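You operate a simulated robot arm through the tools that you are given. There is no shell and no other tool. Be economical: measure what you need, move in short steps, check, and stop when the job is done.

You are at the controls of a simulated two-armed robot. One attempt, no reset.

## Task
Hold the steel pot steady and scrub the stuck food off its floor.
Fine: lift the round pot lid off, put the yellow brush back, then nest the steamer basket in the pot and seat the lid on it. Set down upright: yellow dish brush. What is to be rubbed or washed off counts as gone when no trace of it is left.

It is judged by the outcome, as a careful person would: the job done as asked, and still so three seconds after it is handed in. It fails if anything else is knocked over, pushed out of place, dropped, spilled or broken. Lids that push on must go on centred and level and be pressed home; caps that screw on are set level and turned clockwise until they are tight.

## Robot
Two 7-joint arms with two-finger parallel grippers on one trunk, on a base that drives. Base frame: it is fixed to the floor where the robot stands at the start and does not move with it; the origin is under the middle of the robot, x ahead of it, y to its left, z up. Lengths are in cm, angles in rad, forces in N, time in s.
The left shoulder is at the start at [7, 13.4, 112.6], the right one opposite. With the tool pointing down near the work surface each hand reaches from about 10 to 64 cm from the robot's upright axis, wherever it stands, measured 20 degrees to its own side. Places, roughly: basket rim [80, -10, 80]; garden table [120, 10, 70]; pot rim [50, 10, 80]. Payload 1.57 kg a hand.
Tool frame (each hand has its own): the origin (TCP) lies between the finger pads and is the grasp point; the fingertips stand 3 cm ahead of it; z points along the fingers, y is the line along which they close. Largest opening 8 cm; finger width 1.7, thickness 1.2; the body of the gripper, 4 by 8.2 cm, starts 8 cm behind the TCP.
Orientation is told as [roll, pitch, yaw] about the base's x, y, z axes, in that order, counted from this pose: with the fingers straight down and closing along the base's y, the tool's x points along the base's -x, its y along +y and its z along -z.

## Interface
- The arms move only by the tool step_arm. It takes "left_commands", "right_commands" or both (then of equal length, played together; a hand with none holds still); each is a list of rows, each a list of 7 numbers: the shift along the tool's x, y, z in cm, then the turn, a rotation vector about the tool's x, y, z in rad, then the finger opening in cm, from 0 to 8. In form: [[dx, dy, dz, ax, ay, az, fingers], ...]. A call has 1 to 20 rows; each row shifts and turns the commanded pose from where the row before left it, along the tool's axes as they then stand. Each row takes 0.2 s and may step no farther than 5 cm and 0.15 rad from the row before; otherwise, or with a gripper value out of range, the whole call is refused. A pose out of reach is approached as far as the arm can. The call stops where the force on the tool passes 90 N (or 10 N more than at its start, if that is more) or the arm is blocked; 0.2 s more then pass. Each finger travels about 15.3 cm/s and halts on what it meets, pressing with about 22 N; the grip force reading is that of the motor and also rises with nothing between the fingers. The clock runs only during rows and for 0.2 s after the last one: add rows that do not move to give the fingers time. The reply holds the time, the measured pose of the TCP, the force on the tool along the base axes, the opening and the grip force, in the units named above and with some noise, with the torque about the TCP (base axes, N m) and any sound that the robot's microphone picked up, and new pictures: "show" is both (left out), scene, wrist or none (wrist: the cameras of the hands that moved).
- Cameras (640 x 400 px; columns grow to the right, rows downward): "scene" is now at [12.99, -0.91, 133.8]; the picture's right is [-0.12, -0.99, 0.00], its down [-0.69, 0.09, -0.72] and it looks along [0.71, -0.09, -0.70] (base axes); focal length 274 px, centre (320, 200). "left" rides on the left gripper at [7.2, 0.7, -12.2] in its tool frame; the picture's right is [-0.09, 1.00, 0.00], its down [-0.84, -0.08, -0.54] and it looks along [-0.54, -0.05, 0.84] (tool axes); focal length 238 px, centre (320, 200). "right" rides on the right gripper at [7.2, -0.7, -12.2] in its tool frame; the picture's right is [0.09, 1.00, 0.00], its down [-0.84, 0.08, -0.54] and it looks along [-0.54, 0.05, 0.84] (tool axes); focal length 238 px, centre (320, 200). There is no depth. A picture from a camera that has moved, and an enlarged one, comes with that camera's place and axes in the base frame and with its lens.
- slide_trunk(by): slides the trunk up (or, below 0, down) by that many cm; the arms and the scene camera ride with it, the base frame stays. It gives what a move gives, with no picture.
- roll_base(legs): drives the robot by 1 to 6 legs, each [ahead, left, turn to the left] in cm, cm and rad, along the robot's own axes; the way and the turn of a leg run together, so that a leg with both is an arc; at most 150 cm and 3.142 rad a leg. The arms and the cameras ride along, it lands a little off, and it stops where it bumps. It gives what a move gives, and a new picture of the scene camera.
- pan_tilt(pan, tilt): turns the head with the scene camera to pan (to the left, within 1.501 rad either way) and tilt (down, from -0.506 to 1.204), counted from straight ahead of the robot. It gives what a move gives, and a new picture of the scene camera.
- enlarge(camera, box): a new picture of the part [left, top, right, bottom] of that camera's present view, enlarged. No time passes.
- sign_off(): hands the job in; it is judged then, once.

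Go step by step. Nothing tells you exact positions but the pictures and the camera data: compare them with the known pose of the tool, close in by small moves and look again before you grip or let go. The budget is 120 turns and 260 pictures, counting those below and the enlarged ones. Unless the task says otherwise, let go and move clear before handing in, and close with one line.

The tools are called as a command line: name --argument value ..., lists and objects as JSON in quotes. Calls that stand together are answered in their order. step_arm: Moves the arms, as the interface text tells. Its arguments: {"type":"object","properties":{"left_commands":{"type":"array","items":{"type":"array","items":{"type":"number"}}},"right_commands":{"type":"array","items":{"type":"array","items":{"type":"number"}}},"show":{"type":"string","enum":["both","scene","wrist","none"]}},"required":[]} The other tools are called the same way: slide_trunk (by) slides the trunk up or down; roll_base (legs) drives the base; pan_tilt (pan, tilt) turns the head that bears the scene camera; enlarge (camera, box) takes an enlarged picture of a part of a camera's view; sign_off () hands the job in.

At the start:

```text
clock: 0.0
left_tool_pos: [51.37, 16.38, 107.25]
left_ee_rot: [0.001, 0.001, 0.003]
left_ft_force: [0.3, 0.0, 0.8]
left_wrist_torque: [-0.03, 0.0, -0.01]
left_gripper_width: 8.0
left_gripper_force: 0.1
right_tool_pos: [43.14, -17.56, 115.11]
right_ee_rot: [-0.001, 0.001, 0.001]
right_ft_force: [1.0, 0.0, -0.4]
right_wrist_torque: [0.01, -0.03, 0.0]
right_gripper_width: 7.99
right_gripper_force: 0.2
trunk travel left (down, up): [-70.0, 24.0]
robot x, y, heading: [0.19, -0.06, 0.001]
head pan, tilt: [-0.124, 0.773]
```

scene: 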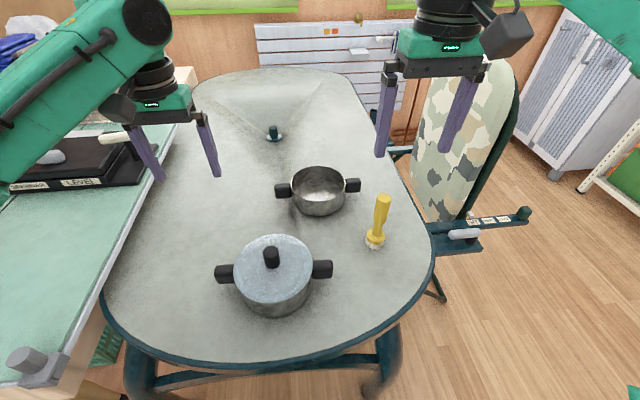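
right: 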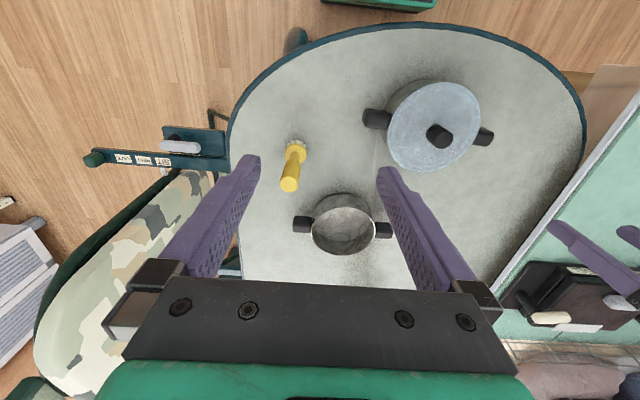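
left: 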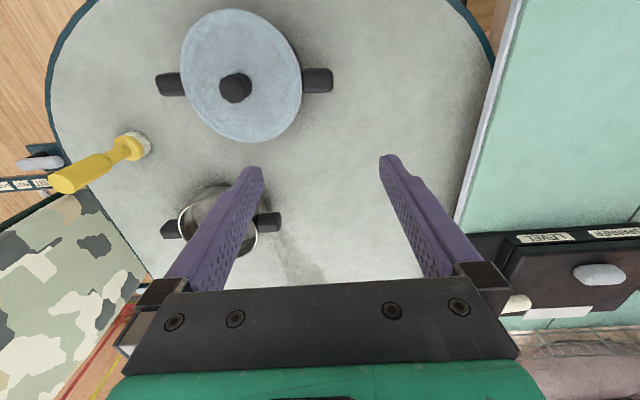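

The lidded pot is near (47, 5), the basket near (75, -8), and the brush stands upright near (56, -21). I'll enlarge both areas for detail before moving.

enlarge --camera "scene" --box '[200, 150, 420, 330]'

enlarge --camera "left" --box '[40, 0, 360, 260]'

```text
2.22 times, centred on (310, 240) of scene
camera zoom: at [12.99, -0.91, 133.8], right [-0.12, -0.99, 0.0], down [-0.69, 0.09, -0.72], along [0.71, -0.09, -0.7], focal length 609 px, centre (342, 111)
```

zoom: 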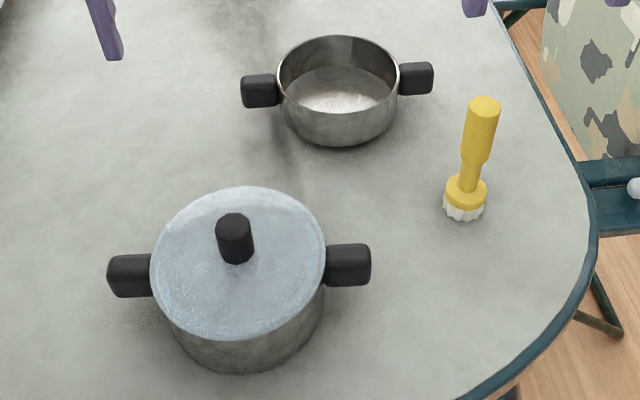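

```text
1.54 times, centred on (200, 130) of left
camera zoom: at [44.25, 16.97, 119.49], right [0.09, 1.0, 0.0], down [0.84, -0.08, 0.54], along [0.54, -0.05, -0.84], focal length 367 px, centre (505, 308)
```

zoom: 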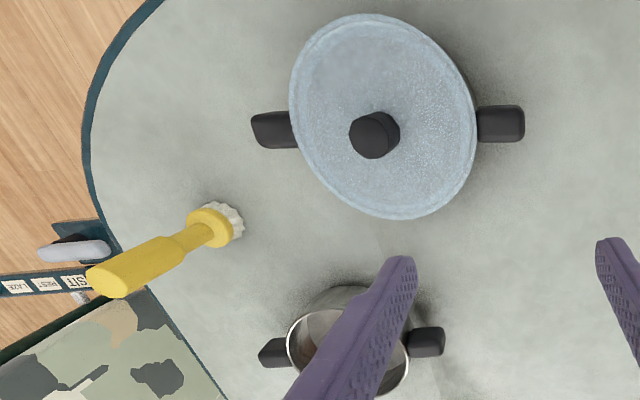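

The knob top is near (47.9, 4.9, 85). I'll move the open left hand above it and look again.

step_arm --left_commands '[[0.87, -2.87, 2.5, 0, 0, 0, 8], [0.87, -2.87, 2.5, 0, 0, 0, 8], [0.87, -2.87, 2.5, 0, 0, 0, 8], [0.87, -2.87, 2.5, 0, 0, 0, 8], [0, 0, 0, 0, 0, 0, 8]]'

```text
clock: 1.2
left_tool_pos: [47.96, 4.92, 97.19]
left_ee_rot: [0.0, 0.0, 0.003]
left_ft_force: [-0.6, 0.1, 0.0]
left_wrist_torque: [-0.03, -0.01, 0.0]
left_gripper_width: 8.02
left_gripper_force: 0.1
right_tool_pos: [43.02, -17.49, 115.0]
right_ee_rot: [-0.001, 0.0, -0.001]
right_ft_force: [0.3, -0.1, 0.4]
right_wrist_torque: [-0.01, 0.02, -0.03]
right_gripper_width: 7.98
right_gripper_force: 0.1
trunk travel left (down, up): [-70.0, 24.0]
robot x, y, heading: [0.28, -0.39, 0.002]
head pan, tilt: [-0.124, 0.773]
camera scene: at [12.97, -0.85, 133.8], right [-0.12, -0.99, 0.0], down [-0.69, 0.09, -0.72], along [0.71, -0.09, -0.7], focal length 274 px, centre (320, 200)
camera left: at [40.83, 5.57, 109.44], right [0.09, 1.0, 0.0], down [0.84, -0.08, 0.54], along [0.54, -0.05, -0.84], focal length 238 px, centre (320, 200)
```

scene: 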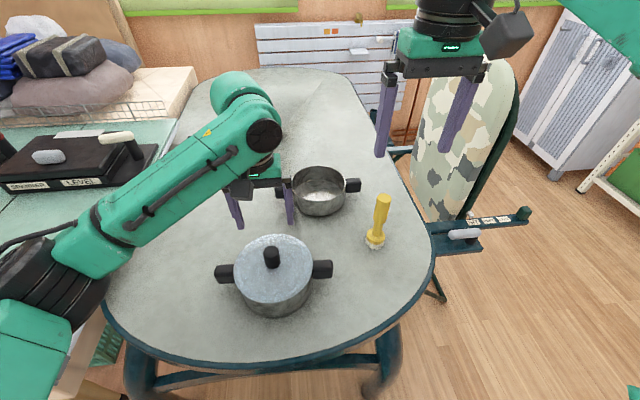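
left: 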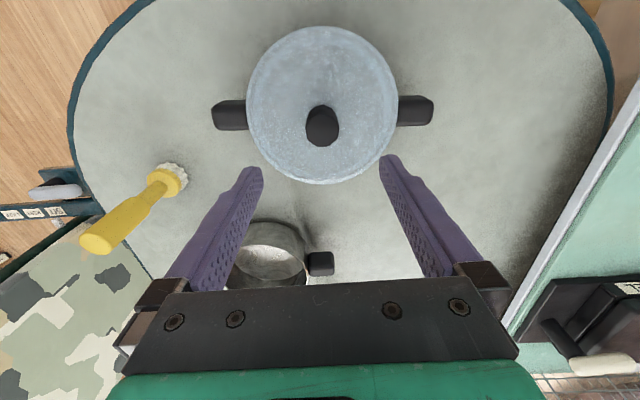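

I'll enlarge the wrist view to pin down the knob.

enlarge --camera "left" --box '[220, 20, 420, 190]'

```text
2.35 times, centred on (320, 105) of left
camera zoom: at [40.83, 5.57, 109.44], right [0.09, 1.0, 0.0], down [0.84, -0.08, 0.54], along [0.54, -0.05, -0.84], focal length 561 px, centre (320, 424)
```

zoom: 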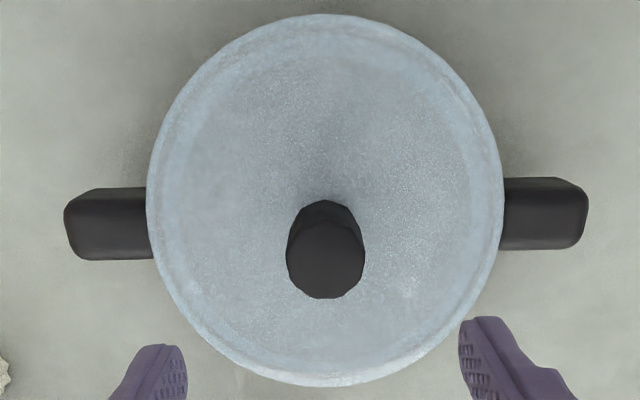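

The knob top is at about (48.2, 5.2), with the lid surface near z≈81. I'll descend to TCP z≈84.5 and close.

step_arm --left_commands '[[-0.25, 0.25, 4, 0, 0, 0, 8], [0, 0, 4.5, 0, 0, 0, 8], [0, 0, 2.2, 0, 0, 0, 8], [0, 0, 1.5, 0, 0, 0, 8], [0, 0, 0, 0, 0, 0, 8]]'

```text
clock: 2.4
left_tool_pos: [48.27, 5.1, 84.98]
left_ee_rot: [-0.002, -0.003, 0.0]
left_ft_force: [0.9, -0.1, 1.2]
left_wrist_torque: [-0.03, 0.02, 0.04]
left_gripper_width: 7.97
left_gripper_force: 0.1
right_tool_pos: [42.92, -17.47, 114.99]
right_ee_rot: [0.0, 0.0, 0.0]
right_ft_force: [-0.1, -0.3, -0.3]
right_wrist_torque: [-0.03, 0.02, 0.02]
right_gripper_width: 7.98
right_gripper_force: 0.0
trunk travel left (down, up): [-70.0, 24.0]
robot x, y, heading: [0.21, -0.26, 0.002]
head pan, tilt: [-0.124, 0.773]
camera scene: at [12.98, -0.91, 133.8], right [-0.12, -0.99, 0.0], down [-0.69, 0.09, -0.72], along [0.71, -0.09, -0.7], focal length 274 px, centre (320, 200)
camera left: at [41.09, 5.69, 97.24], right [0.09, 1.0, 0.0], down [0.84, -0.08, 0.54], along [0.54, -0.05, -0.84], focal length 238 px, centre (320, 200)
```

scene: 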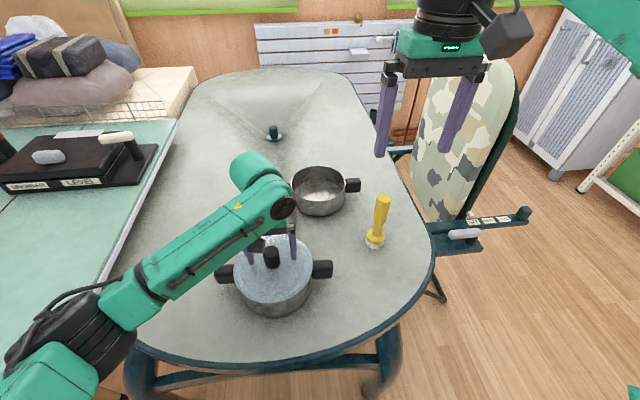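
left: 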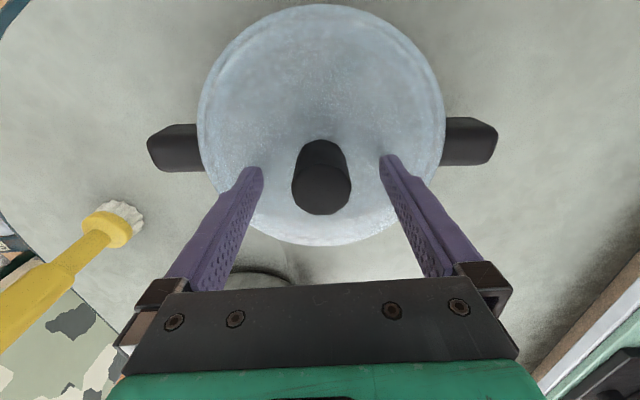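

Tips are level with the knob base at about z=82. I'll lower slightly more and close.

step_arm --left_commands '[[0, 0, 0.3, 0, 0, 0, 8], [0, 0.1, 0, 0, 0, 0, 4], [0, 0, 0, 0, 0, 0, 2], [0, 0, 0, 0, 0, 0, 1.5], [0, 0, 0, 0, 0, 0, 1.5]]' --show "wrist"

```text
clock: 3.6
left_tool_pos: [48.16, 5.22, 84.77]
left_ee_rot: [0.0, 0.002, 0.0]
left_ft_force: [0.1, -0.5, -0.3]
left_wrist_torque: [-0.03, 0.06, 0.01]
left_gripper_width: 3.3
left_gripper_force: 21.7
right_tool_pos: [42.97, -17.4, 115.08]
right_ee_rot: [-0.001, 0.0, 0.0]
right_ft_force: [-0.5, 0.0, 0.0]
right_wrist_torque: [0.04, -0.02, -0.02]
right_gripper_width: 7.97
right_gripper_force: 0.1
trunk travel left (down, up): [-70.0, 24.0]
robot x, y, heading: [0.05, 0.19, 0.002]
head pan, tilt: [-0.124, 0.773]
camera left: at [41.09, 5.85, 97.02], right [0.09, 1.0, 0.0], down [0.84, -0.08, 0.54], along [0.54, -0.05, -0.84], focal length 238 px, centre (320, 200)
```

left: 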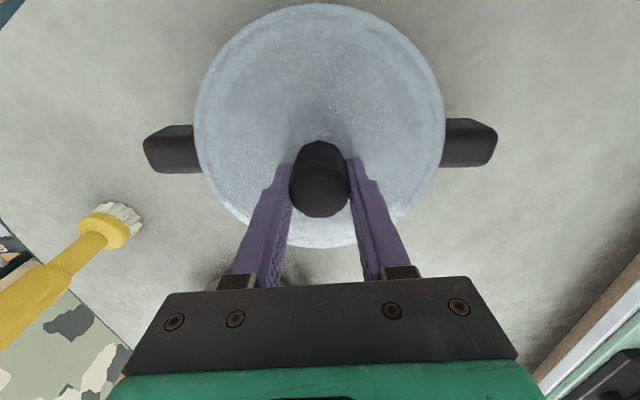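

The knob is gripped at 3.3 cm. I'll lift straight up.

step_arm --left_commands '[[0, 0, -1, 0, 0, 0, 1.5], [0, 0, -2, 0, 0, 0, 1.5], [0, 0, -3, 0, 0, 0, 1.5], [0, 0, -3, 0, 0, 0, 1.5], [0, 0, -3, 0, 0, 0, 1.5], [0, 0, 0, 0, 0, 0, 1.5]]'

```text
clock: 5.0
left_tool_pos: [48.37, 5.23, 96.56]
left_ee_rot: [-0.001, 0.002, 0.002]
left_ft_force: [0.7, 0.5, -1.8]
left_wrist_torque: [-0.01, -0.02, -0.02]
left_gripper_width: 3.3
left_gripper_force: 22.2
right_tool_pos: [43.14, -17.49, 115.01]
right_ee_rot: [-0.001, -0.002, 0.001]
right_ft_force: [-0.4, -0.5, 0.7]
right_wrist_torque: [0.02, 0.03, -0.02]
right_gripper_width: 8.02
right_gripper_force: 0.1
trunk travel left (down, up): [-70.0, 24.0]
robot x, y, heading: [0.08, -0.09, -0.0]
head pan, tilt: [-0.124, 0.773]
camera scene: at [13.04, -0.91, 133.79], right [-0.12, -0.99, 0.0], down [-0.69, 0.09, -0.71], along [0.71, -0.09, -0.7], focal length 274 px, centre (320, 200)
camera left: at [41.24, 5.8, 108.8], right [0.09, 1.0, 0.0], down [0.84, -0.08, 0.54], along [0.54, -0.05, -0.84], focal length 238 px, centre (320, 200)
```

scene: 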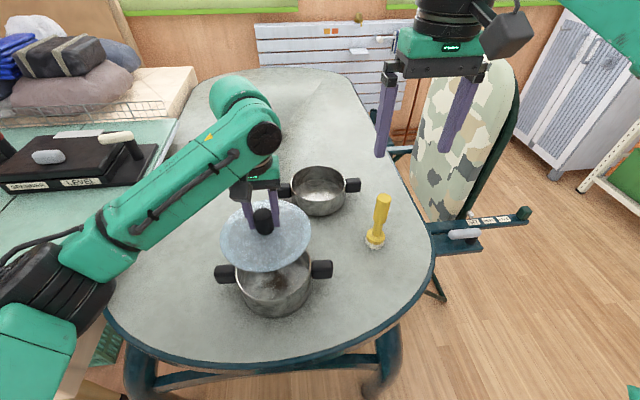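
left: 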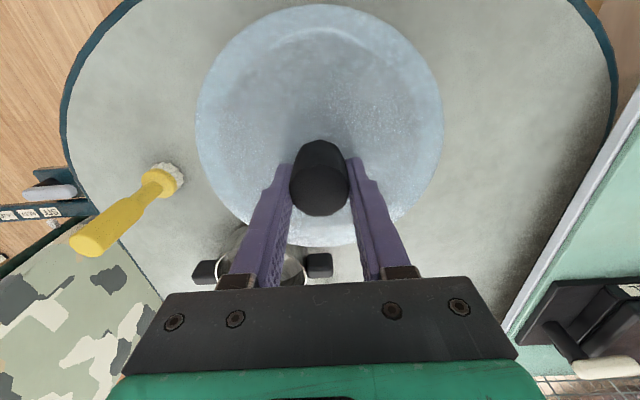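

The lid is off and food residue shows inside the pot. I'll carry the lid to the free area at about (48, 32).

step_arm --left_commands '[[0, 4.5, 0, 0, 0, 0, 1.5], [0, 4.5, 0, 0, 0, 0, 1.5], [0, 4.5, 0, 0, 0, 0, 1.5], [0, 4.5, 0, 0, 0, 0, 1.5], [0, 4.5, 0, 0, 0, 0, 1.5], [0, 4.5, 0, 0, 0, 0, 1.5], [0, 0, 4, 0, 0, 0, 1.5], [0, 0, 4, 0, 0, 0, 1.5], [0, 0, 4, 0, 0, 0, 1.5], [0, 0, 0, 0, 0, 0, 1.5]]'

```text
clock: 7.2
left_tool_pos: [48.2, 32.17, 84.62]
left_ee_rot: [0.0, 0.003, 0.0]
left_ft_force: [0.7, 0.2, -1.4]
left_wrist_torque: [0.01, -0.05, 0.0]
left_gripper_width: 3.31
left_gripper_force: 21.9
right_tool_pos: [43.01, -17.48, 115.08]
right_ee_rot: [0.001, 0.0, 0.0]
right_ft_force: [-0.2, -0.2, 0.5]
right_wrist_torque: [0.0, 0.01, 0.0]
right_gripper_width: 7.99
right_gripper_force: 0.0
trunk travel left (down, up): [-70.0, 24.0]
robot x, y, heading: [0.1, 0.15, 0.001]
head pan, tilt: [-0.124, 0.773]
camera scene: at [12.99, -0.92, 133.8], right [-0.12, -0.99, 0.0], down [-0.69, 0.09, -0.71], along [0.71, -0.09, -0.7], focal length 274 px, centre (320, 200)
camera left: at [40.97, 32.72, 96.79], right [0.09, 1.0, 0.0], down [0.84, -0.08, 0.54], along [0.54, -0.05, -0.84], focal length 238 px, centre (320, 200)
```

scene: 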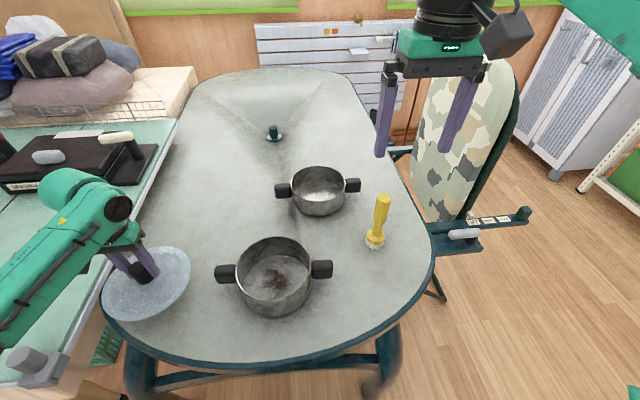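
left: 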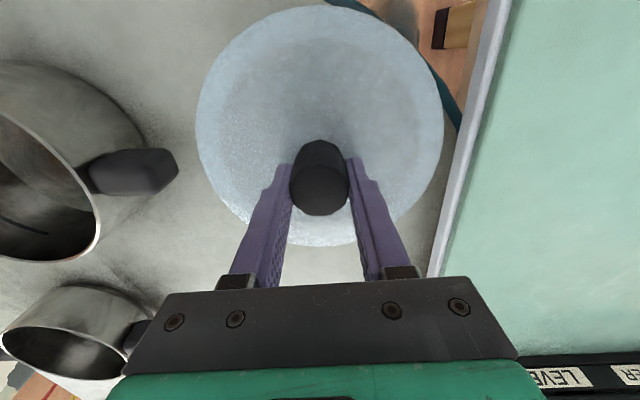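

The lid is close to the bench edge here. I'll shift it inward to about (55.5, 28) before lowering.

step_arm --left_commands '[[-3.6, -2.1, 0, 0, 0, 0, 1.5], [-3.6, -2.1, 0, 0, 0, 0, 1.5], [0, 0, 3, 0, 0, 0, 1.5], [0, 0, 1.5, 0, 0, 0, 1.5], [0, 0, 0, 0, 0, 0, 1.5]]'

```text
clock: 8.4
left_tool_pos: [55.31, 27.87, 80.2]
left_ee_rot: [0.001, 0.002, 0.001]
left_ft_force: [0.0, 0.3, -1.4]
left_wrist_torque: [0.03, -0.02, 0.02]
left_gripper_width: 3.33
left_gripper_force: 22.1
right_tool_pos: [42.95, -17.5, 115.1]
right_ee_rot: [0.0, 0.001, -0.003]
right_ft_force: [-0.2, 0.1, -0.3]
right_wrist_torque: [0.0, -0.05, -0.02]
right_gripper_width: 8.02
right_gripper_force: 0.1
trunk travel left (down, up): [-70.0, 24.0]
robot x, y, heading: [-0.15, -0.12, 0.001]
head pan, tilt: [-0.124, 0.773]
camera scene: at [13.01, -0.93, 133.8], right [-0.12, -0.99, 0.0], down [-0.69, 0.09, -0.71], along [0.71, -0.09, -0.7], focal length 274 px, centre (320, 200)
camera left: at [48.2, 28.52, 92.3], right [0.09, 1.0, 0.0], down [0.84, -0.08, 0.54], along [0.54, -0.05, -0.84], focal length 238 px, centre (320, 200)
```

scene: 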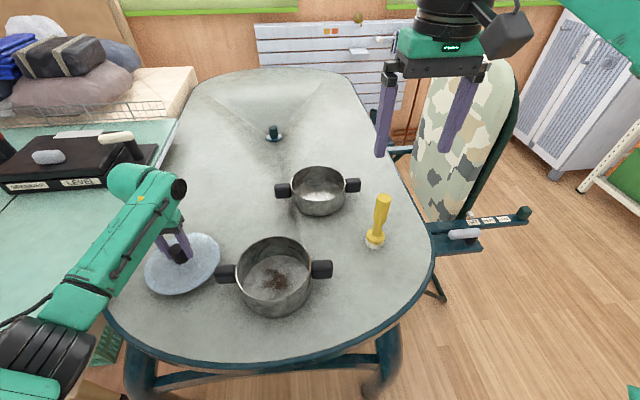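
left: 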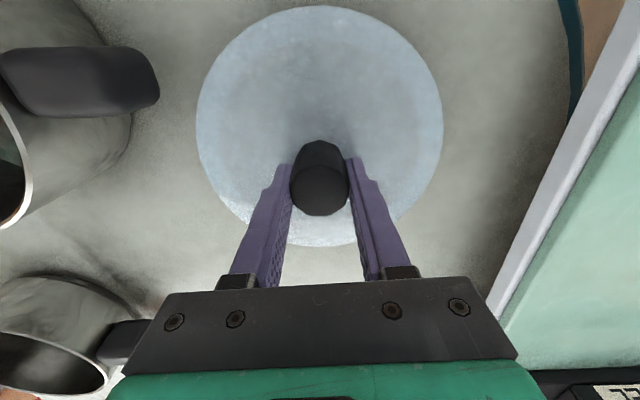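

The position is clear, so I'll lower gently until contact.

step_arm --left_commands '[[0, 0, 0.7, 0, 0, 0, 1.5], [0, 0, 0.7, 0, 0, 0, 1.5], [0, 0, 0.6, 0, 0, 0, 1.5], [0, 0, 0, 0, 0, 0, 1.5]]' --show "none"

step_arm --left_commands '[[0, 0, 0.3, 0, 0, 0, 1.5], [0, 0, 0.3, 0, 0, 0, 1.5], [0, 0, 0, 0, 0, 0, 1.5]]' --show "wrist"

```text
clock: 9.4
left_tool_pos: [55.35, 28.0, 78.29]
left_ee_rot: [-0.002, 0.0, 0.001]
left_ft_force: [0.6, -0.2, -2.0]
left_wrist_torque: [-0.02, -0.01, -0.04]
left_gripper_width: 3.33
left_gripper_force: 21.6
right_tool_pos: [43.1, -17.51, 115.0]
right_ee_rot: [0.0, 0.0, -0.001]
right_ft_force: [0.4, 0.3, -0.2]
right_wrist_torque: [0.02, 0.01, 0.0]
right_gripper_width: 7.98
right_gripper_force: 0.1
trunk travel left (down, up): [-70.0, 24.0]
robot x, y, heading: [0.38, -0.02, -0.001]
head pan, tilt: [-0.124, 0.773]
```

```text
clock: 10.2
left_tool_pos: [55.31, 28.02, 77.72]
left_ee_rot: [0.0, -0.001, 0.001]
left_ft_force: [0.6, 0.4, 6.3]
left_wrist_torque: [-0.01, 0.42, -0.04]
left_gripper_width: 3.33
left_gripper_force: 22.4
right_tool_pos: [43.06, -17.48, 115.07]
right_ee_rot: [0.001, -0.003, -0.002]
right_ft_force: [0.2, 0.5, -0.6]
right_wrist_torque: [-0.02, 0.02, 0.02]
right_gripper_width: 8.03
right_gripper_force: 0.1
trunk travel left (down, up): [-70.0, 24.0]
robot x, y, heading: [-0.05, -0.26, -0.002]
head pan, tilt: [-0.124, 0.773]
camera left: at [48.17, 28.61, 89.95], right [0.09, 1.0, 0.0], down [0.84, -0.08, 0.54], along [0.54, -0.05, -0.84], focal length 238 px, centre (320, 200)
```

left: 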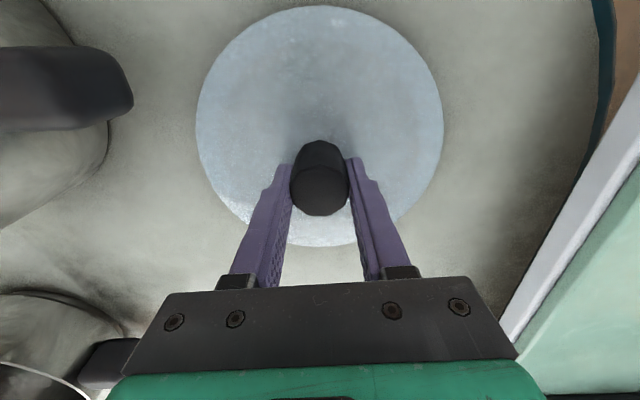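

The lid is in contact with the table. I'll release it, rise, and turn the left hand so its camera faces outward.

step_arm --left_commands '[[0, 0, 0, 0, 0, 0, 4], [0, 0, 0, 0, 0, 0, 6], [0, 0, 0, 0, 0, 0, 7], [0, 0, -2, 0, 0, 0, 7], [0, 0, -5, 0, 0, 0, 8], [0, 0, -5, 0, 0, 0, 8], [0, 0, -4, 0, 0, 0, 8], [1.5, -1, 0, 0, 0, 0.15, 8], [1, -1, 0, 0, 0, 0.15, 8], [1, -1, 0, 0, 0, 0.15, 8], [0, 0, 0, 0, 0, 0.15, 8], [0, 0, 0, 0, 0, 0.15, 8], [0, 0, 0, 0, 0, 0.15, 8], [0, 0, 0, 0, 0, 0.15, 8], [0, 0, 0, 0, 0, 0.15, 8], [0, 0, 0, 0, 0, 0.15, 8], [0, 0, 0, 0, 0, 0.15, 8], [0, 0, 0, 0, 0, 0, 8]]'

```text
clock: 14.0
left_tool_pos: [51.43, 25.44, 93.65]
left_ee_rot: [0.0, 0.001, -1.501]
left_ft_force: [-0.3, 0.0, 0.4]
left_wrist_torque: [-0.04, 0.0, 0.01]
left_gripper_width: 8.02
left_gripper_force: 0.1
right_tool_pos: [43.22, -17.47, 115.04]
right_ee_rot: [-0.001, 0.0, 0.001]
right_ft_force: [0.5, 0.2, -0.3]
right_wrist_torque: [0.02, 0.01, 0.0]
right_gripper_width: 8.01
right_gripper_force: 0.0
trunk travel left (down, up): [-70.0, 24.0]
robot x, y, heading: [-0.2, 0.14, 0.003]
head pan, tilt: [-0.124, 0.773]
camera scene: at [12.99, -0.91, 133.8], right [-0.12, -0.99, 0.0], down [-0.69, 0.09, -0.72], along [0.71, -0.09, -0.7], focal length 274 px, centre (320, 200)
camera left: at [51.68, 32.64, 105.91], right [1.0, -0.02, 0.0], down [-0.02, -0.84, 0.54], along [-0.01, -0.54, -0.84], focal length 238 px, centre (320, 200)
```

scene: 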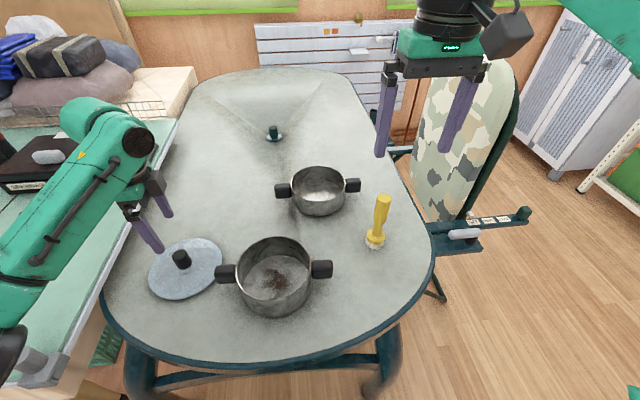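
left: 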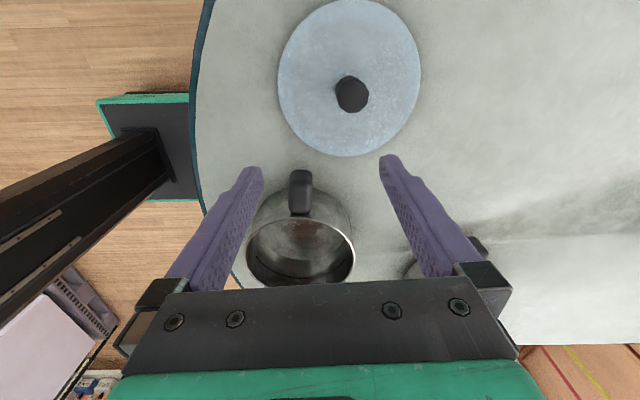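

I'll align over the pot's left handle at about (48.6, 16.8) and descend partway.

step_arm --left_commands '[[0, 0, 0, 0, 0, 0.14, 8], [-3, -0.75, 0, 0, 0, 0, 8], [-3, -0.75, 0, 0, 0, 0, 8], [-2.8, -0.7, 2, 0, 0, 0, 8], [0, 0, 4, 0, 0, 0, 8], [0, 0, 2, 0, 0, 0, 8], [0, 0, 0, 0, 0, 0, 8]]'

```text
clock: 15.6
left_tool_pos: [48.69, 16.64, 85.77]
left_ee_rot: [0.0, 0.0, -1.639]
left_ft_force: [0.0, -0.1, -0.8]
left_wrist_torque: [0.0, -0.02, 0.01]
left_gripper_width: 8.01
left_gripper_force: 0.1
right_tool_pos: [42.94, -17.55, 115.07]
right_ee_rot: [-0.001, -0.001, 0.0]
right_ft_force: [-0.2, 0.7, 0.4]
right_wrist_torque: [-0.01, 0.0, -0.03]
right_gripper_width: 8.0
right_gripper_force: 0.1
trunk travel left (down, up): [-70.0, 24.0]
robot x, y, heading: [-0.12, 0.14, -0.002]
head pan, tilt: [-0.124, 0.773]
camera scene: at [12.98, -0.94, 133.8], right [-0.12, -0.99, 0.0], down [-0.69, 0.09, -0.72], along [0.71, -0.09, -0.7], focal length 274 px, centre (320, 200)
camera left: at [49.83, 23.82, 97.92], right [0.99, -0.16, 0.0], down [-0.13, -0.83, 0.54], along [-0.09, -0.53, -0.84], focal length 238 px, centre (320, 200)
```

scene: 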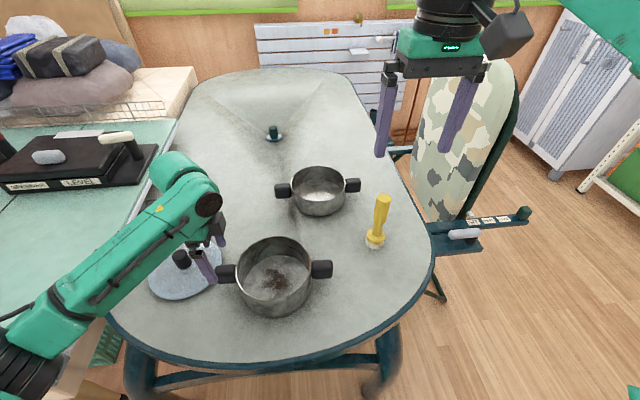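
left: 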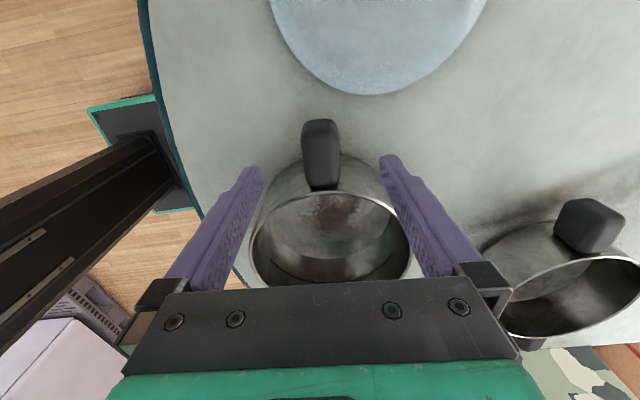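

The fingers straddle the handle. I'll descend to z≈77.5 and close gently.

step_arm --left_commands '[[0, 0, 4, 0, 0, 0, 8], [0, 0, 2.5, 0, 0, 0, 8], [0, 0, 1.7, 0, 0, 0, 8], [0, 0, 0, 0, 0, 0, 8], [0, 0, 0, 0, 0, 0, 5], [0, 0, 0, 0, 0, 0, 4], [0, 0, 0, 0, 0, 0, 3], [0, 0, 0, 0, 0, 0, 1], [0, 0, 0, 0, 0, 0, 1]]'

```text
clock: 17.6
left_tool_pos: [48.86, 16.7, 77.46]
left_ee_rot: [0.0, -0.002, -1.638]
left_ft_force: [-1.5, 0.1, 0.3]
left_wrist_torque: [0.06, -0.17, -0.18]
left_gripper_width: 3.18
left_gripper_force: 22.0
right_tool_pos: [43.0, -17.48, 115.09]
right_ee_rot: [-0.001, 0.0, 0.0]
right_ft_force: [-0.2, 0.6, 0.0]
right_wrist_torque: [0.02, 0.01, 0.03]
right_gripper_width: 7.99
right_gripper_force: 0.0
trunk travel left (down, up): [-70.0, 24.0]
robot x, y, heading: [0.14, -0.5, -0.003]
head pan, tilt: [-0.124, 0.773]
camera scene: at [12.98, -0.92, 133.8], right [-0.12, -0.99, 0.0], down [-0.69, 0.09, -0.72], along [0.71, -0.09, -0.7], focal length 274 px, centre (320, 200)
camera left: at [49.95, 23.79, 89.71], right [0.99, -0.16, 0.0], down [-0.13, -0.83, 0.54], along [-0.09, -0.54, -0.84], focal length 238 px, centre (320, 200)
```

scene: 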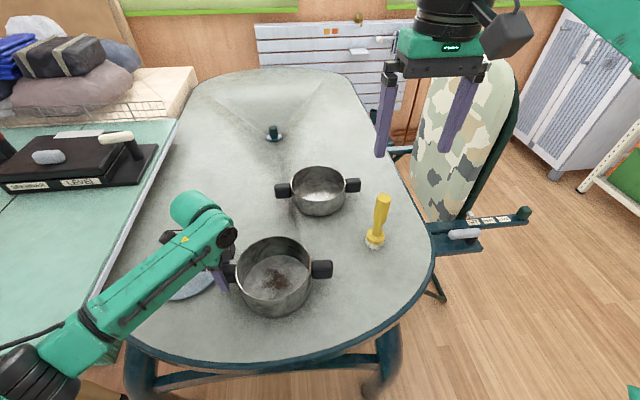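
left: 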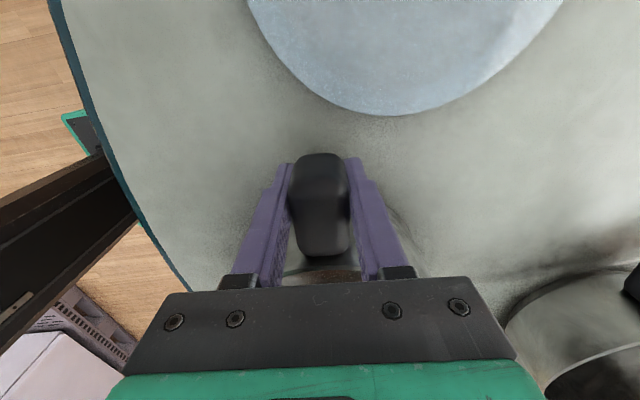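

The pot is held by its left handle. Now I'll bring the right hand over the brush, turned so its camera faces outward.

step_arm --right_commands '[[-3.2, -0.9, 3.2, 0, 0, 0, 8], [-3.2, -0.9, 3.2, 0, 0, 0, 8], [-3.2, -0.9, 3.2, 0, 0, 0, 8], [-3.2, -0.9, 3.2, 0, 0, 0, 8], [0, 0, 0, 0, 0, -0.15, 8], [0, 0, 0, 0, 0, -0.15, 8], [0, 0, 0, 0, 0, -0.15, 8], [0, 0, 0, 0, 0, -0.15, 8], [0, 0, 0, 0, 0, -0.15, 8], [0, 0, 0, 0, 0, -0.15, 8], [0, 0, 0, 0, 0, -0.15, 8], [0, 0, 0, 0, 0, -0.15, 8], [0, 0, 0, 0, 0, -0.15, 8], [0, 0, 0, 0, 0, -0.15, 8], [0, 0, 0, 0, 0, -0.07, 8], [0, 0, 0, 0, 0, 0, 8]]'

```text
clock: 21.0
left_tool_pos: [48.79, 16.83, 77.45]
left_ee_rot: [0.0, 0.0, -1.64]
left_ft_force: [-1.5, 0.3, -1.4]
left_wrist_torque: [0.1, -0.13, -0.13]
left_gripper_width: 3.17
left_gripper_force: 21.7
right_tool_pos: [51.73, -22.08, 100.65]
right_ee_rot: [0.014, 0.001, 0.226]
right_ft_force: [0.1, -0.3, 1.2]
right_wrist_torque: [0.0, -0.02, -0.02]
right_gripper_width: 8.03
right_gripper_force: 0.0
right hand out of reach, approached as far as the arm can: row 5, 6, 7, 8, 9, 10, 11, 12, 13, 14, 15
trunk travel left (down, up): [-70.0, 24.0]
robot x, y, heading: [0.05, -0.09, -0.002]
head pan, tilt: [-0.124, 0.773]
camera scene: at [12.98, -0.91, 133.8], right [-0.12, -0.99, 0.0], down [-0.69, 0.09, -0.72], along [0.71, -0.09, -0.7], focal length 274 px, centre (320, 200)
camera right: at [44.9, -24.44, 112.79], right [-0.31, 0.95, 0.01], down [0.8, 0.26, 0.54], along [0.51, 0.18, -0.84], focal length 238 px, centre (320, 200)
```

scene: 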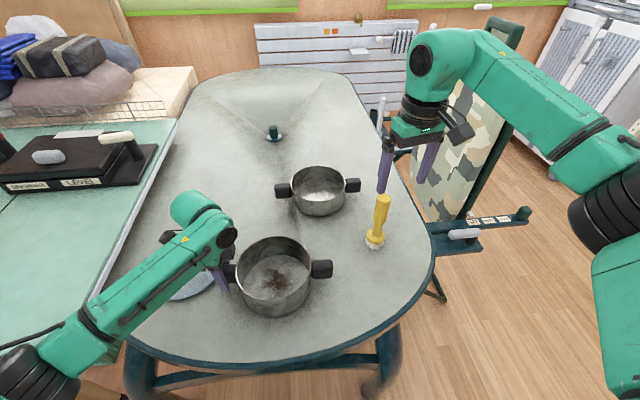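
right: 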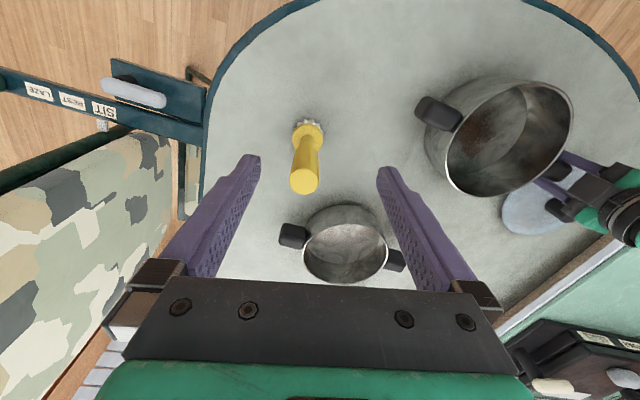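

Yaw +1.57 is out of reach out here. I'll do a small probe to see where the command stands and then approach with about 0 yaw instead.

step_arm --right_commands '[[0, 0, 0, 0, 0, 0.15, 8], [0, 0, 0, 0, 0, 0, 8]]' --show "none"

```text
clock: 21.6
left_tool_pos: [48.78, 16.71, 77.47]
left_ee_rot: [0.001, -0.001, -1.638]
left_ft_force: [0.6, 0.3, 0.6]
left_wrist_torque: [0.09, -0.13, -0.14]
left_gripper_width: 3.17
left_gripper_force: 21.9
right_tool_pos: [51.82, -22.06, 100.7]
right_ee_rot: [0.013, 0.004, 0.075]
right_ft_force: [0.3, -0.4, 0.9]
right_wrist_torque: [0.01, 0.01, -0.02]
right_gripper_width: 7.98
right_gripper_force: 0.0
trunk travel left (down, up): [-70.0, 24.0]
robot x, y, heading: [-0.18, -0.34, -0.001]
head pan, tilt: [-0.124, 0.773]
```

The command restarts from the measured pose, so I'll move to above the brush with yaw about 0.

step_arm --right_commands '[[0, 0, 0, 0.013, 0, 0.075, 8], [-2.2, 0.1, 0, 0, 0, 0, 8], [-2.2, 0.1, 0, 0, 0, 0, 8], [0, 0, 0, 0, 0, 0, 8]]'

```text
clock: 22.6
left_tool_pos: [48.85, 16.72, 77.48]
left_ee_rot: [0.0, -0.001, -1.637]
left_ft_force: [-0.2, -0.5, -0.9]
left_wrist_torque: [-0.04, -0.07, 0.04]
left_gripper_width: 3.21
left_gripper_force: 22.1
right_tool_pos: [56.36, -21.78, 100.56]
right_ee_rot: [0.0, 0.005, 0.0]
right_ft_force: [-0.1, -0.5, -0.4]
right_wrist_torque: [0.0, 0.01, 0.0]
right_gripper_width: 7.97
right_gripper_force: 0.0
trunk travel left (down, up): [-70.0, 24.0]
robot x, y, heading: [-0.17, -0.15, 0.001]
head pan, tilt: [-0.124, 0.773]
camera scene: at [13.01, -0.9, 133.8], right [-0.12, -0.99, 0.0], down [-0.69, 0.09, -0.71], along [0.71, -0.09, -0.7], focal length 274 px, centre (320, 200)
camera right: at [49.14, -22.5, 112.76], right [-0.09, 1.0, 0.0], down [0.84, 0.08, 0.54], along [0.54, 0.05, -0.84], focal length 238 px, centre (320, 200)
```

scene: 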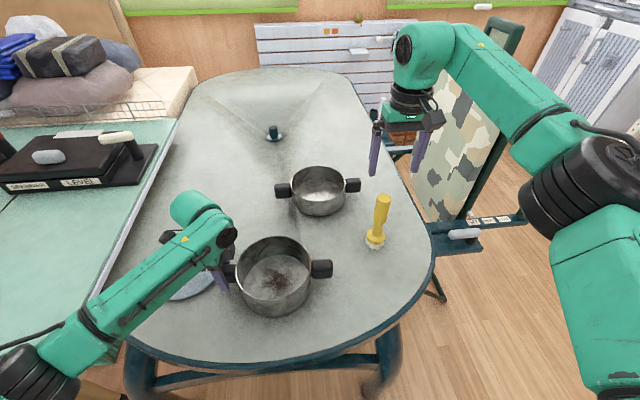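
right: 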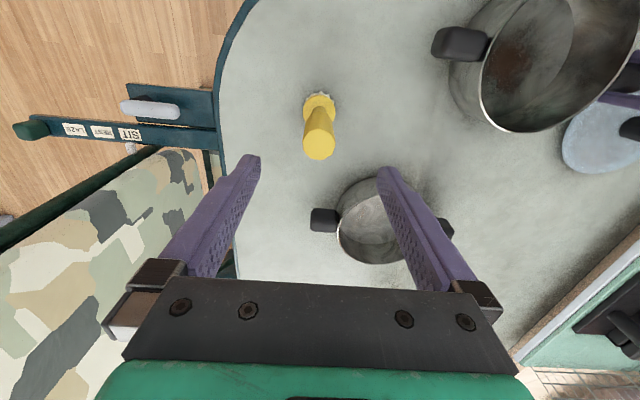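

The brush top is at about (57.8, -21.8, 88), with a handle about 3.5 cm thick. I'll centre over it and come halfway down.

step_arm --right_commands '[[-1.2, 0, 2, 0, 0, 0, 8], [0, 0, 4, 0, 0, 0, 8], [0, 0, 2.5, 0, 0, 0, 8], [0, 0, 0, 0, 0, 0, 8]]'

```text
clock: 23.6
left_tool_pos: [48.72, 16.73, 77.46]
left_ee_rot: [0.0, 0.0, -1.639]
left_ft_force: [-0.9, 0.1, 0.0]
left_wrist_torque: [0.08, -0.18, -0.03]
left_gripper_width: 3.21
left_gripper_force: 21.8
right_tool_pos: [57.17, -21.88, 92.17]
right_ee_rot: [0.003, 0.006, 0.002]
right_ft_force: [0.6, -0.8, -0.3]
right_wrist_torque: [0.01, 0.0, 0.0]
right_gripper_width: 7.97
right_gripper_force: 0.1
trunk travel left (down, up): [-70.0, 24.0]
robot x, y, heading: [0.46, -0.0, -0.003]
head pan, tilt: [-0.124, 0.773]
camera scene: at [13.01, -0.91, 133.8], right [-0.12, -0.99, 0.0], down [-0.69, 0.09, -0.71], along [0.71, -0.09, -0.7], focal length 274 px, centre (320, 200)
camera right: at [50.04, -22.57, 104.31], right [-0.09, 1.0, 0.0], down [0.84, 0.08, 0.54], along [0.54, 0.05, -0.84], focal length 238 px, centre (320, 200)
```

scene: 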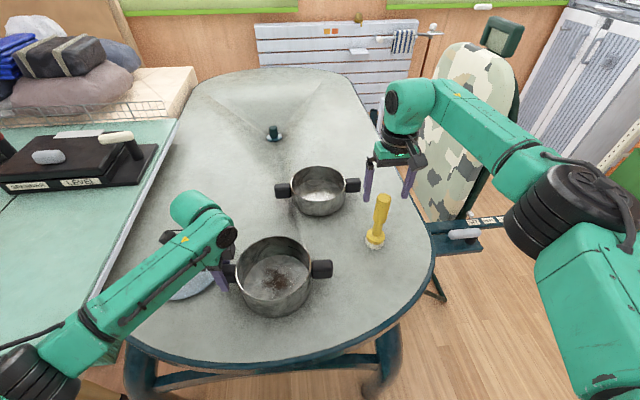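
right: 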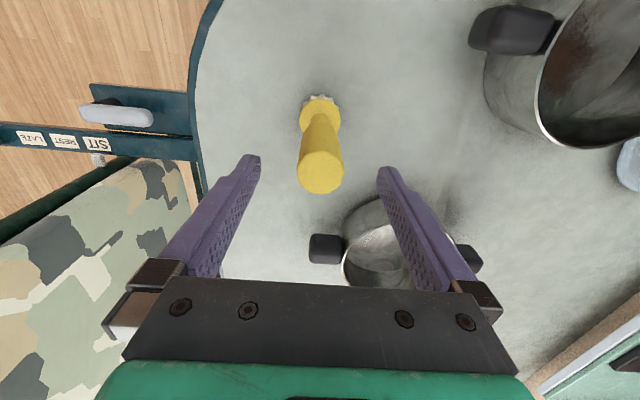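

The top is at about (57.8, -21.7). I'll correct by +0.6 in x, descend to z≈84.5, and close.

step_arm --right_commands '[[-0.6, 0.15, 1, 0, 0, 0, 8], [0, 0, 3.5, 0, 0, 0, 8], [0, 0, 3.2, 0, 0, 0, 8], [0, 0, 0, 0, 0, 0, 8]]' --show "wrist"

```text
clock: 24.6
left_tool_pos: [48.75, 16.78, 77.59]
left_ee_rot: [0.001, -0.001, -1.639]
left_ft_force: [-0.9, 0.5, 0.0]
left_wrist_torque: [-0.04, -0.13, -0.03]
left_gripper_width: 3.17
left_gripper_force: 21.9
right_tool_pos: [57.96, -21.64, 84.14]
right_ee_rot: [0.001, 0.006, 0.003]
right_ft_force: [0.7, 0.0, 0.3]
right_wrist_torque: [0.02, 0.04, 0.0]
right_gripper_width: 8.02
right_gripper_force: 0.0
trunk travel left (down, up): [-70.0, 24.0]
robot x, y, heading: [-0.14, -0.16, 0.002]
head pan, tilt: [-0.124, 0.773]
camera right: at [50.69, -22.32, 96.46], right [-0.09, 1.0, 0.0], down [0.84, 0.08, 0.54], along [0.54, 0.05, -0.84], focal length 238 px, centre (320, 200)
```

right: 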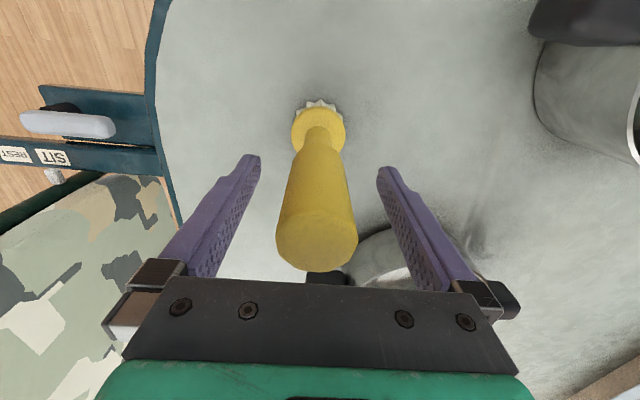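

The handle sits centred between the fingers, so I'll close on it.

step_arm --right_commands '[[0, -0.1, 0, 0, 0, 0, 5], [0, 0, 0, 0, 0, 0, 3.5], [0, 0, 0, 0, 0, 0, 2], [0, 0, 0, 0, 0, 0, 1.5], [0, 0, 0, 0, 0, 0, 1.5]]' --show "wrist"

```text
clock: 25.8
left_tool_pos: [48.77, 16.71, 77.6]
left_ee_rot: [-0.001, 0.001, -1.64]
left_ft_force: [0.3, 0.0, -0.5]
left_wrist_torque: [-0.17, -0.13, -0.09]
left_gripper_width: 3.21
left_gripper_force: 21.7
right_tool_pos: [57.84, -21.76, 84.31]
right_ee_rot: [0.002, 0.006, 0.002]
right_ft_force: [-0.4, 0.0, 0.2]
right_wrist_torque: [-0.01, -0.01, 0.0]
right_gripper_width: 3.31
right_gripper_force: 22.0
trunk travel left (down, up): [-70.0, 24.0]
robot x, y, heading: [-0.45, 0.13, 0.002]
head pan, tilt: [-0.124, 0.773]
camera right: at [50.69, -22.42, 96.51], right [-0.09, 1.0, 0.0], down [0.84, 0.08, 0.54], along [0.54, 0.05, -0.84], focal length 238 px, centre (320, 200)
```

right: 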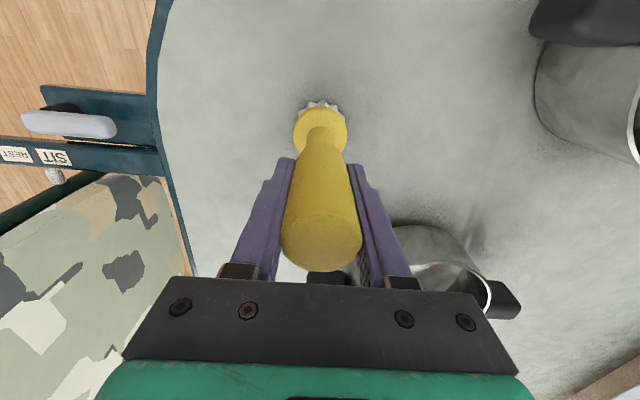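

The brush is held, with its resting TCP at (57.85, -21.75, 84.3). I'll lift it 10 cm and carry it over the pot centre.

step_arm --right_commands '[[0, 0, -2, 0, 0, 0, 1.5], [0, 0, -4, 0, 0, 0, 1.5], [0, 0, -4, 0, 0, 0, 1.5], [1.5, 4.4, 0, 0, 0, 0, 1.5], [1.5, 4.4, 0, 0, 0, 0, 1.5], [1.5, 4.4, 0, 0, 0, 0, 1.5], [1.5, 4.4, 0, 0, 0, 0, 1.5], [1.5, 3.4, 0, 0, 0, 0, 1.5], [1.5, 3.4, 0, 0, 0, 0, 1.5], [0, 0, 0, 0, 0, 0, 1.5]]'

```text
clock: 28.0
left_tool_pos: [48.76, 16.67, 77.5]
left_ee_rot: [-0.001, 0.002, -1.637]
left_ft_force: [-0.4, 0.2, -0.9]
left_wrist_torque: [-0.16, -0.12, -0.07]
left_gripper_width: 3.17
left_gripper_force: 21.7
right_tool_pos: [48.93, 2.62, 94.54]
right_ee_rot: [0.002, 0.005, 0.002]
right_ft_force: [-0.4, -0.4, -0.9]
right_wrist_torque: [-0.04, -0.02, 0.0]
right_gripper_width: 3.31
right_gripper_force: 22.1
trunk travel left (down, up): [-70.0, 24.0]
robot x, y, heading: [0.08, 0.18, -0.003]
head pan, tilt: [-0.124, 0.773]
camera scene: at [13.0, -0.93, 133.8], right [-0.12, -0.99, 0.0], down [-0.69, 0.09, -0.71], along [0.71, -0.09, -0.7], focal length 274 px, centre (320, 200)
camera right: at [41.71, 1.95, 106.72], right [-0.09, 1.0, 0.0], down [0.84, 0.08, 0.54], along [0.54, 0.05, -0.84], focal length 238 px, centre (320, 200)
```

scene: 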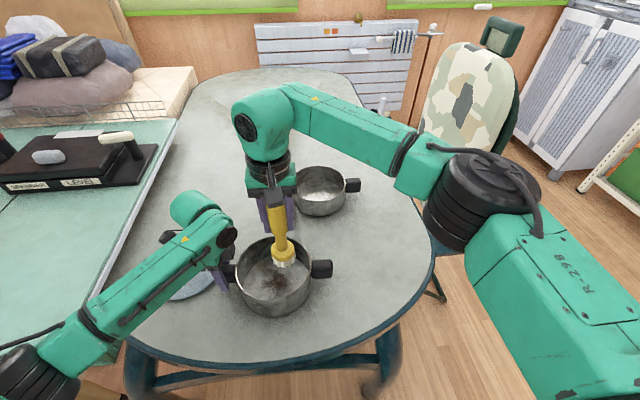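
right: 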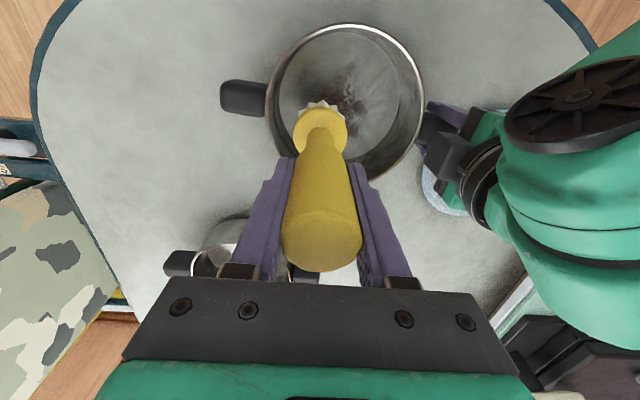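

enlarge --camera "right" --box '[240, 10, 450, 190]'

enlarge --camera "scene" --box '[205, 215, 345, 325]'

```text
2.22 times, centred on (345, 100) of right
camera zoom: at [41.71, 1.95, 106.72], right [-0.09, 1.0, 0.0], down [0.84, 0.08, 0.54], along [0.54, 0.05, -0.84], focal length 530 px, centre (264, 422)
```

zoom: 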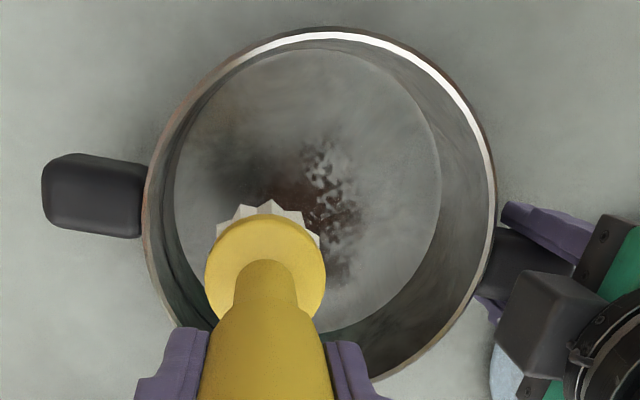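

```text
3.64 times, centred on (275, 270) of scene
camera zoom: at [13.0, -0.93, 133.8], right [-0.12, -0.99, 0.0], down [-0.69, 0.09, -0.71], along [0.71, -0.09, -0.7], focal length 996 px, centre (484, -54)
```

zoom: 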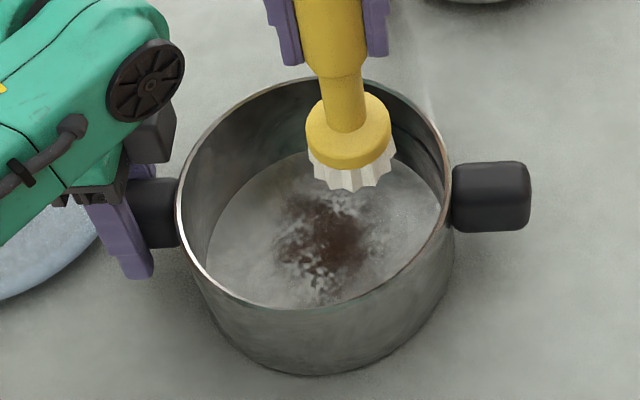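

The patch is centred near (48, 5.5) with a radius of about 3.5. I'll move over it and lower the brush until it touches the pot floor.

step_arm --right_commands '[[0.3, 2.7, 0, 0, 0, 0, 1.5], [0, 0, 4, 0, 0, 0, 1.5], [0, 0, 3.3, 0, 0, 0, 1.5], [0, 0, 0, 0, 0, 0, 1.5]]'

step_arm --right_commands '[[0, 0, 0.5, 0, 0, 0, 1.5], [0, 0, 0.5, 0, 0, 0, 1.5], [0, 0, 0.3, 0, 0, 0, 1.5], [0, 0, 0, 0, 0, 0, 1.5]]' --show "none"

```text
clock: 29.0
left_tool_pos: [48.71, 16.74, 77.54]
left_ee_rot: [-0.001, 0.001, -1.638]
left_ft_force: [0.6, -0.6, -1.0]
left_wrist_torque: [0.26, -0.16, 0.01]
left_gripper_width: 3.18
left_gripper_force: 22.2
right_tool_pos: [48.54, 5.41, 87.15]
right_ee_rot: [0.002, 0.005, 0.0]
right_ft_force: [-0.2, 0.4, -1.1]
right_wrist_torque: [0.06, 0.0, 0.01]
right_gripper_width: 3.32
right_gripper_force: 21.7
trunk travel left (down, up): [-70.0, 24.0]
robot x, y, heading: [0.13, 0.06, 0.003]
head pan, tilt: [-0.124, 0.773]
camera scene: at [13.02, -0.92, 133.79], right [-0.12, -0.99, 0.0], down [-0.69, 0.09, -0.71], along [0.71, -0.09, -0.7], focal length 274 px, centre (320, 200)
camera right: at [41.46, 4.69, 99.29], right [-0.09, 1.0, 0.0], down [0.84, 0.08, 0.54], along [0.53, 0.05, -0.84], focal length 238 px, centre (320, 200)
```

scene: 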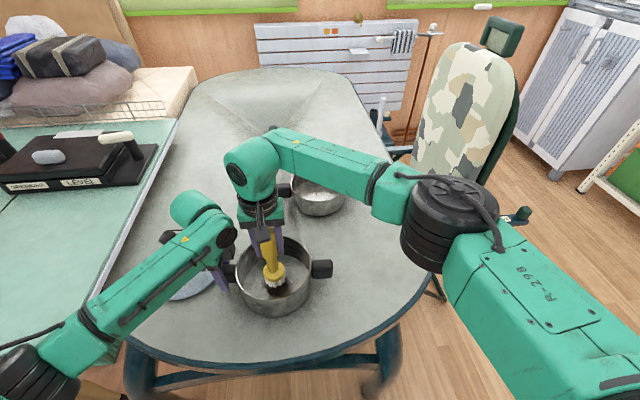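
right: 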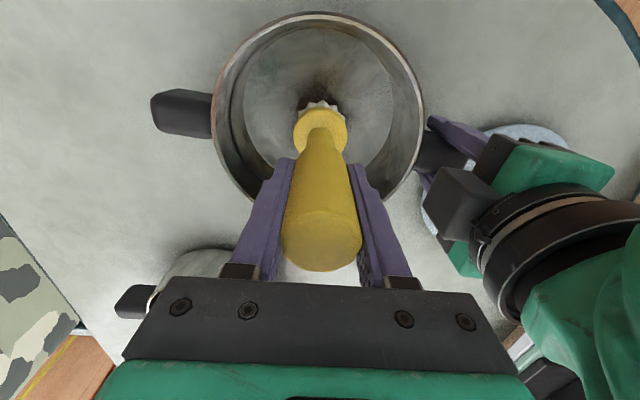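

```text
clock: 30.0
left_tool_pos: [48.78, 16.66, 77.54]
left_ee_rot: [-0.001, 0.001, -1.637]
left_ft_force: [-0.1, -1.0, 0.7]
left_wrist_torque: [0.19, -0.19, 0.0]
left_gripper_width: 3.19
left_gripper_force: 22.4
right_tool_pos: [48.57, 5.34, 85.88]
right_ee_rot: [0.002, 0.005, 0.001]
right_ft_force: [-0.4, -0.3, -0.6]
right_wrist_torque: [0.01, 0.02, -0.02]
right_gripper_width: 3.35
right_gripper_force: 22.0
trunk travel left (down, up): [-70.0, 24.0]
robot x, y, heading: [-0.13, 0.02, -0.0]
head pan, tilt: [-0.124, 0.773]
```

No contact yet, so I'll keep lowering in small steps.

step_arm --right_commands '[[0, 0, 0.3, 0, 0, 0, 1.5], [0, 0, 0.3, 0, 0, 0, 1.5], [0, 0, 0, 0, 0, 0, 1.5]]' --show "none"

step_arm --right_commands '[[0, 0, 0.3, 0, 0, 0, 1.5], [0, 0, 0, 0, 0, 0, 1.5]]' --show "none"

```text
clock: 30.8
left_tool_pos: [48.88, 16.6, 77.46]
left_ee_rot: [0.001, 0.0, -1.64]
left_ft_force: [0.3, -0.6, 1.1]
left_wrist_torque: [0.05, -0.17, 0.01]
left_gripper_width: 3.21
left_gripper_force: 21.4
right_tool_pos: [48.57, 5.26, 85.29]
right_ee_rot: [0.001, 0.005, 0.0]
right_ft_force: [-0.7, -0.2, -1.0]
right_wrist_torque: [0.01, 0.0, -0.03]
right_gripper_width: 3.36
right_gripper_force: 21.6
trunk travel left (down, up): [-70.0, 24.0]
robot x, y, heading: [-0.15, 0.25, 0.005]
head pan, tilt: [-0.124, 0.773]
```

```text
clock: 31.4
left_tool_pos: [48.73, 16.71, 77.5]
left_ee_rot: [-0.001, 0.0, -1.639]
left_ft_force: [0.2, 0.8, -0.3]
left_wrist_torque: [0.01, -0.14, 0.0]
left_gripper_width: 3.21
left_gripper_force: 22.1
right_tool_pos: [48.53, 5.39, 84.89]
right_ee_rot: [0.002, 0.004, 0.003]
right_ft_force: [0.3, 0.8, -1.5]
right_wrist_torque: [0.02, 0.0, -0.03]
right_gripper_width: 3.35
right_gripper_force: 22.2
trunk travel left (down, up): [-70.0, 24.0]
robot x, y, heading: [0.04, 0.3, -0.004]
head pan, tilt: [-0.124, 0.773]
```

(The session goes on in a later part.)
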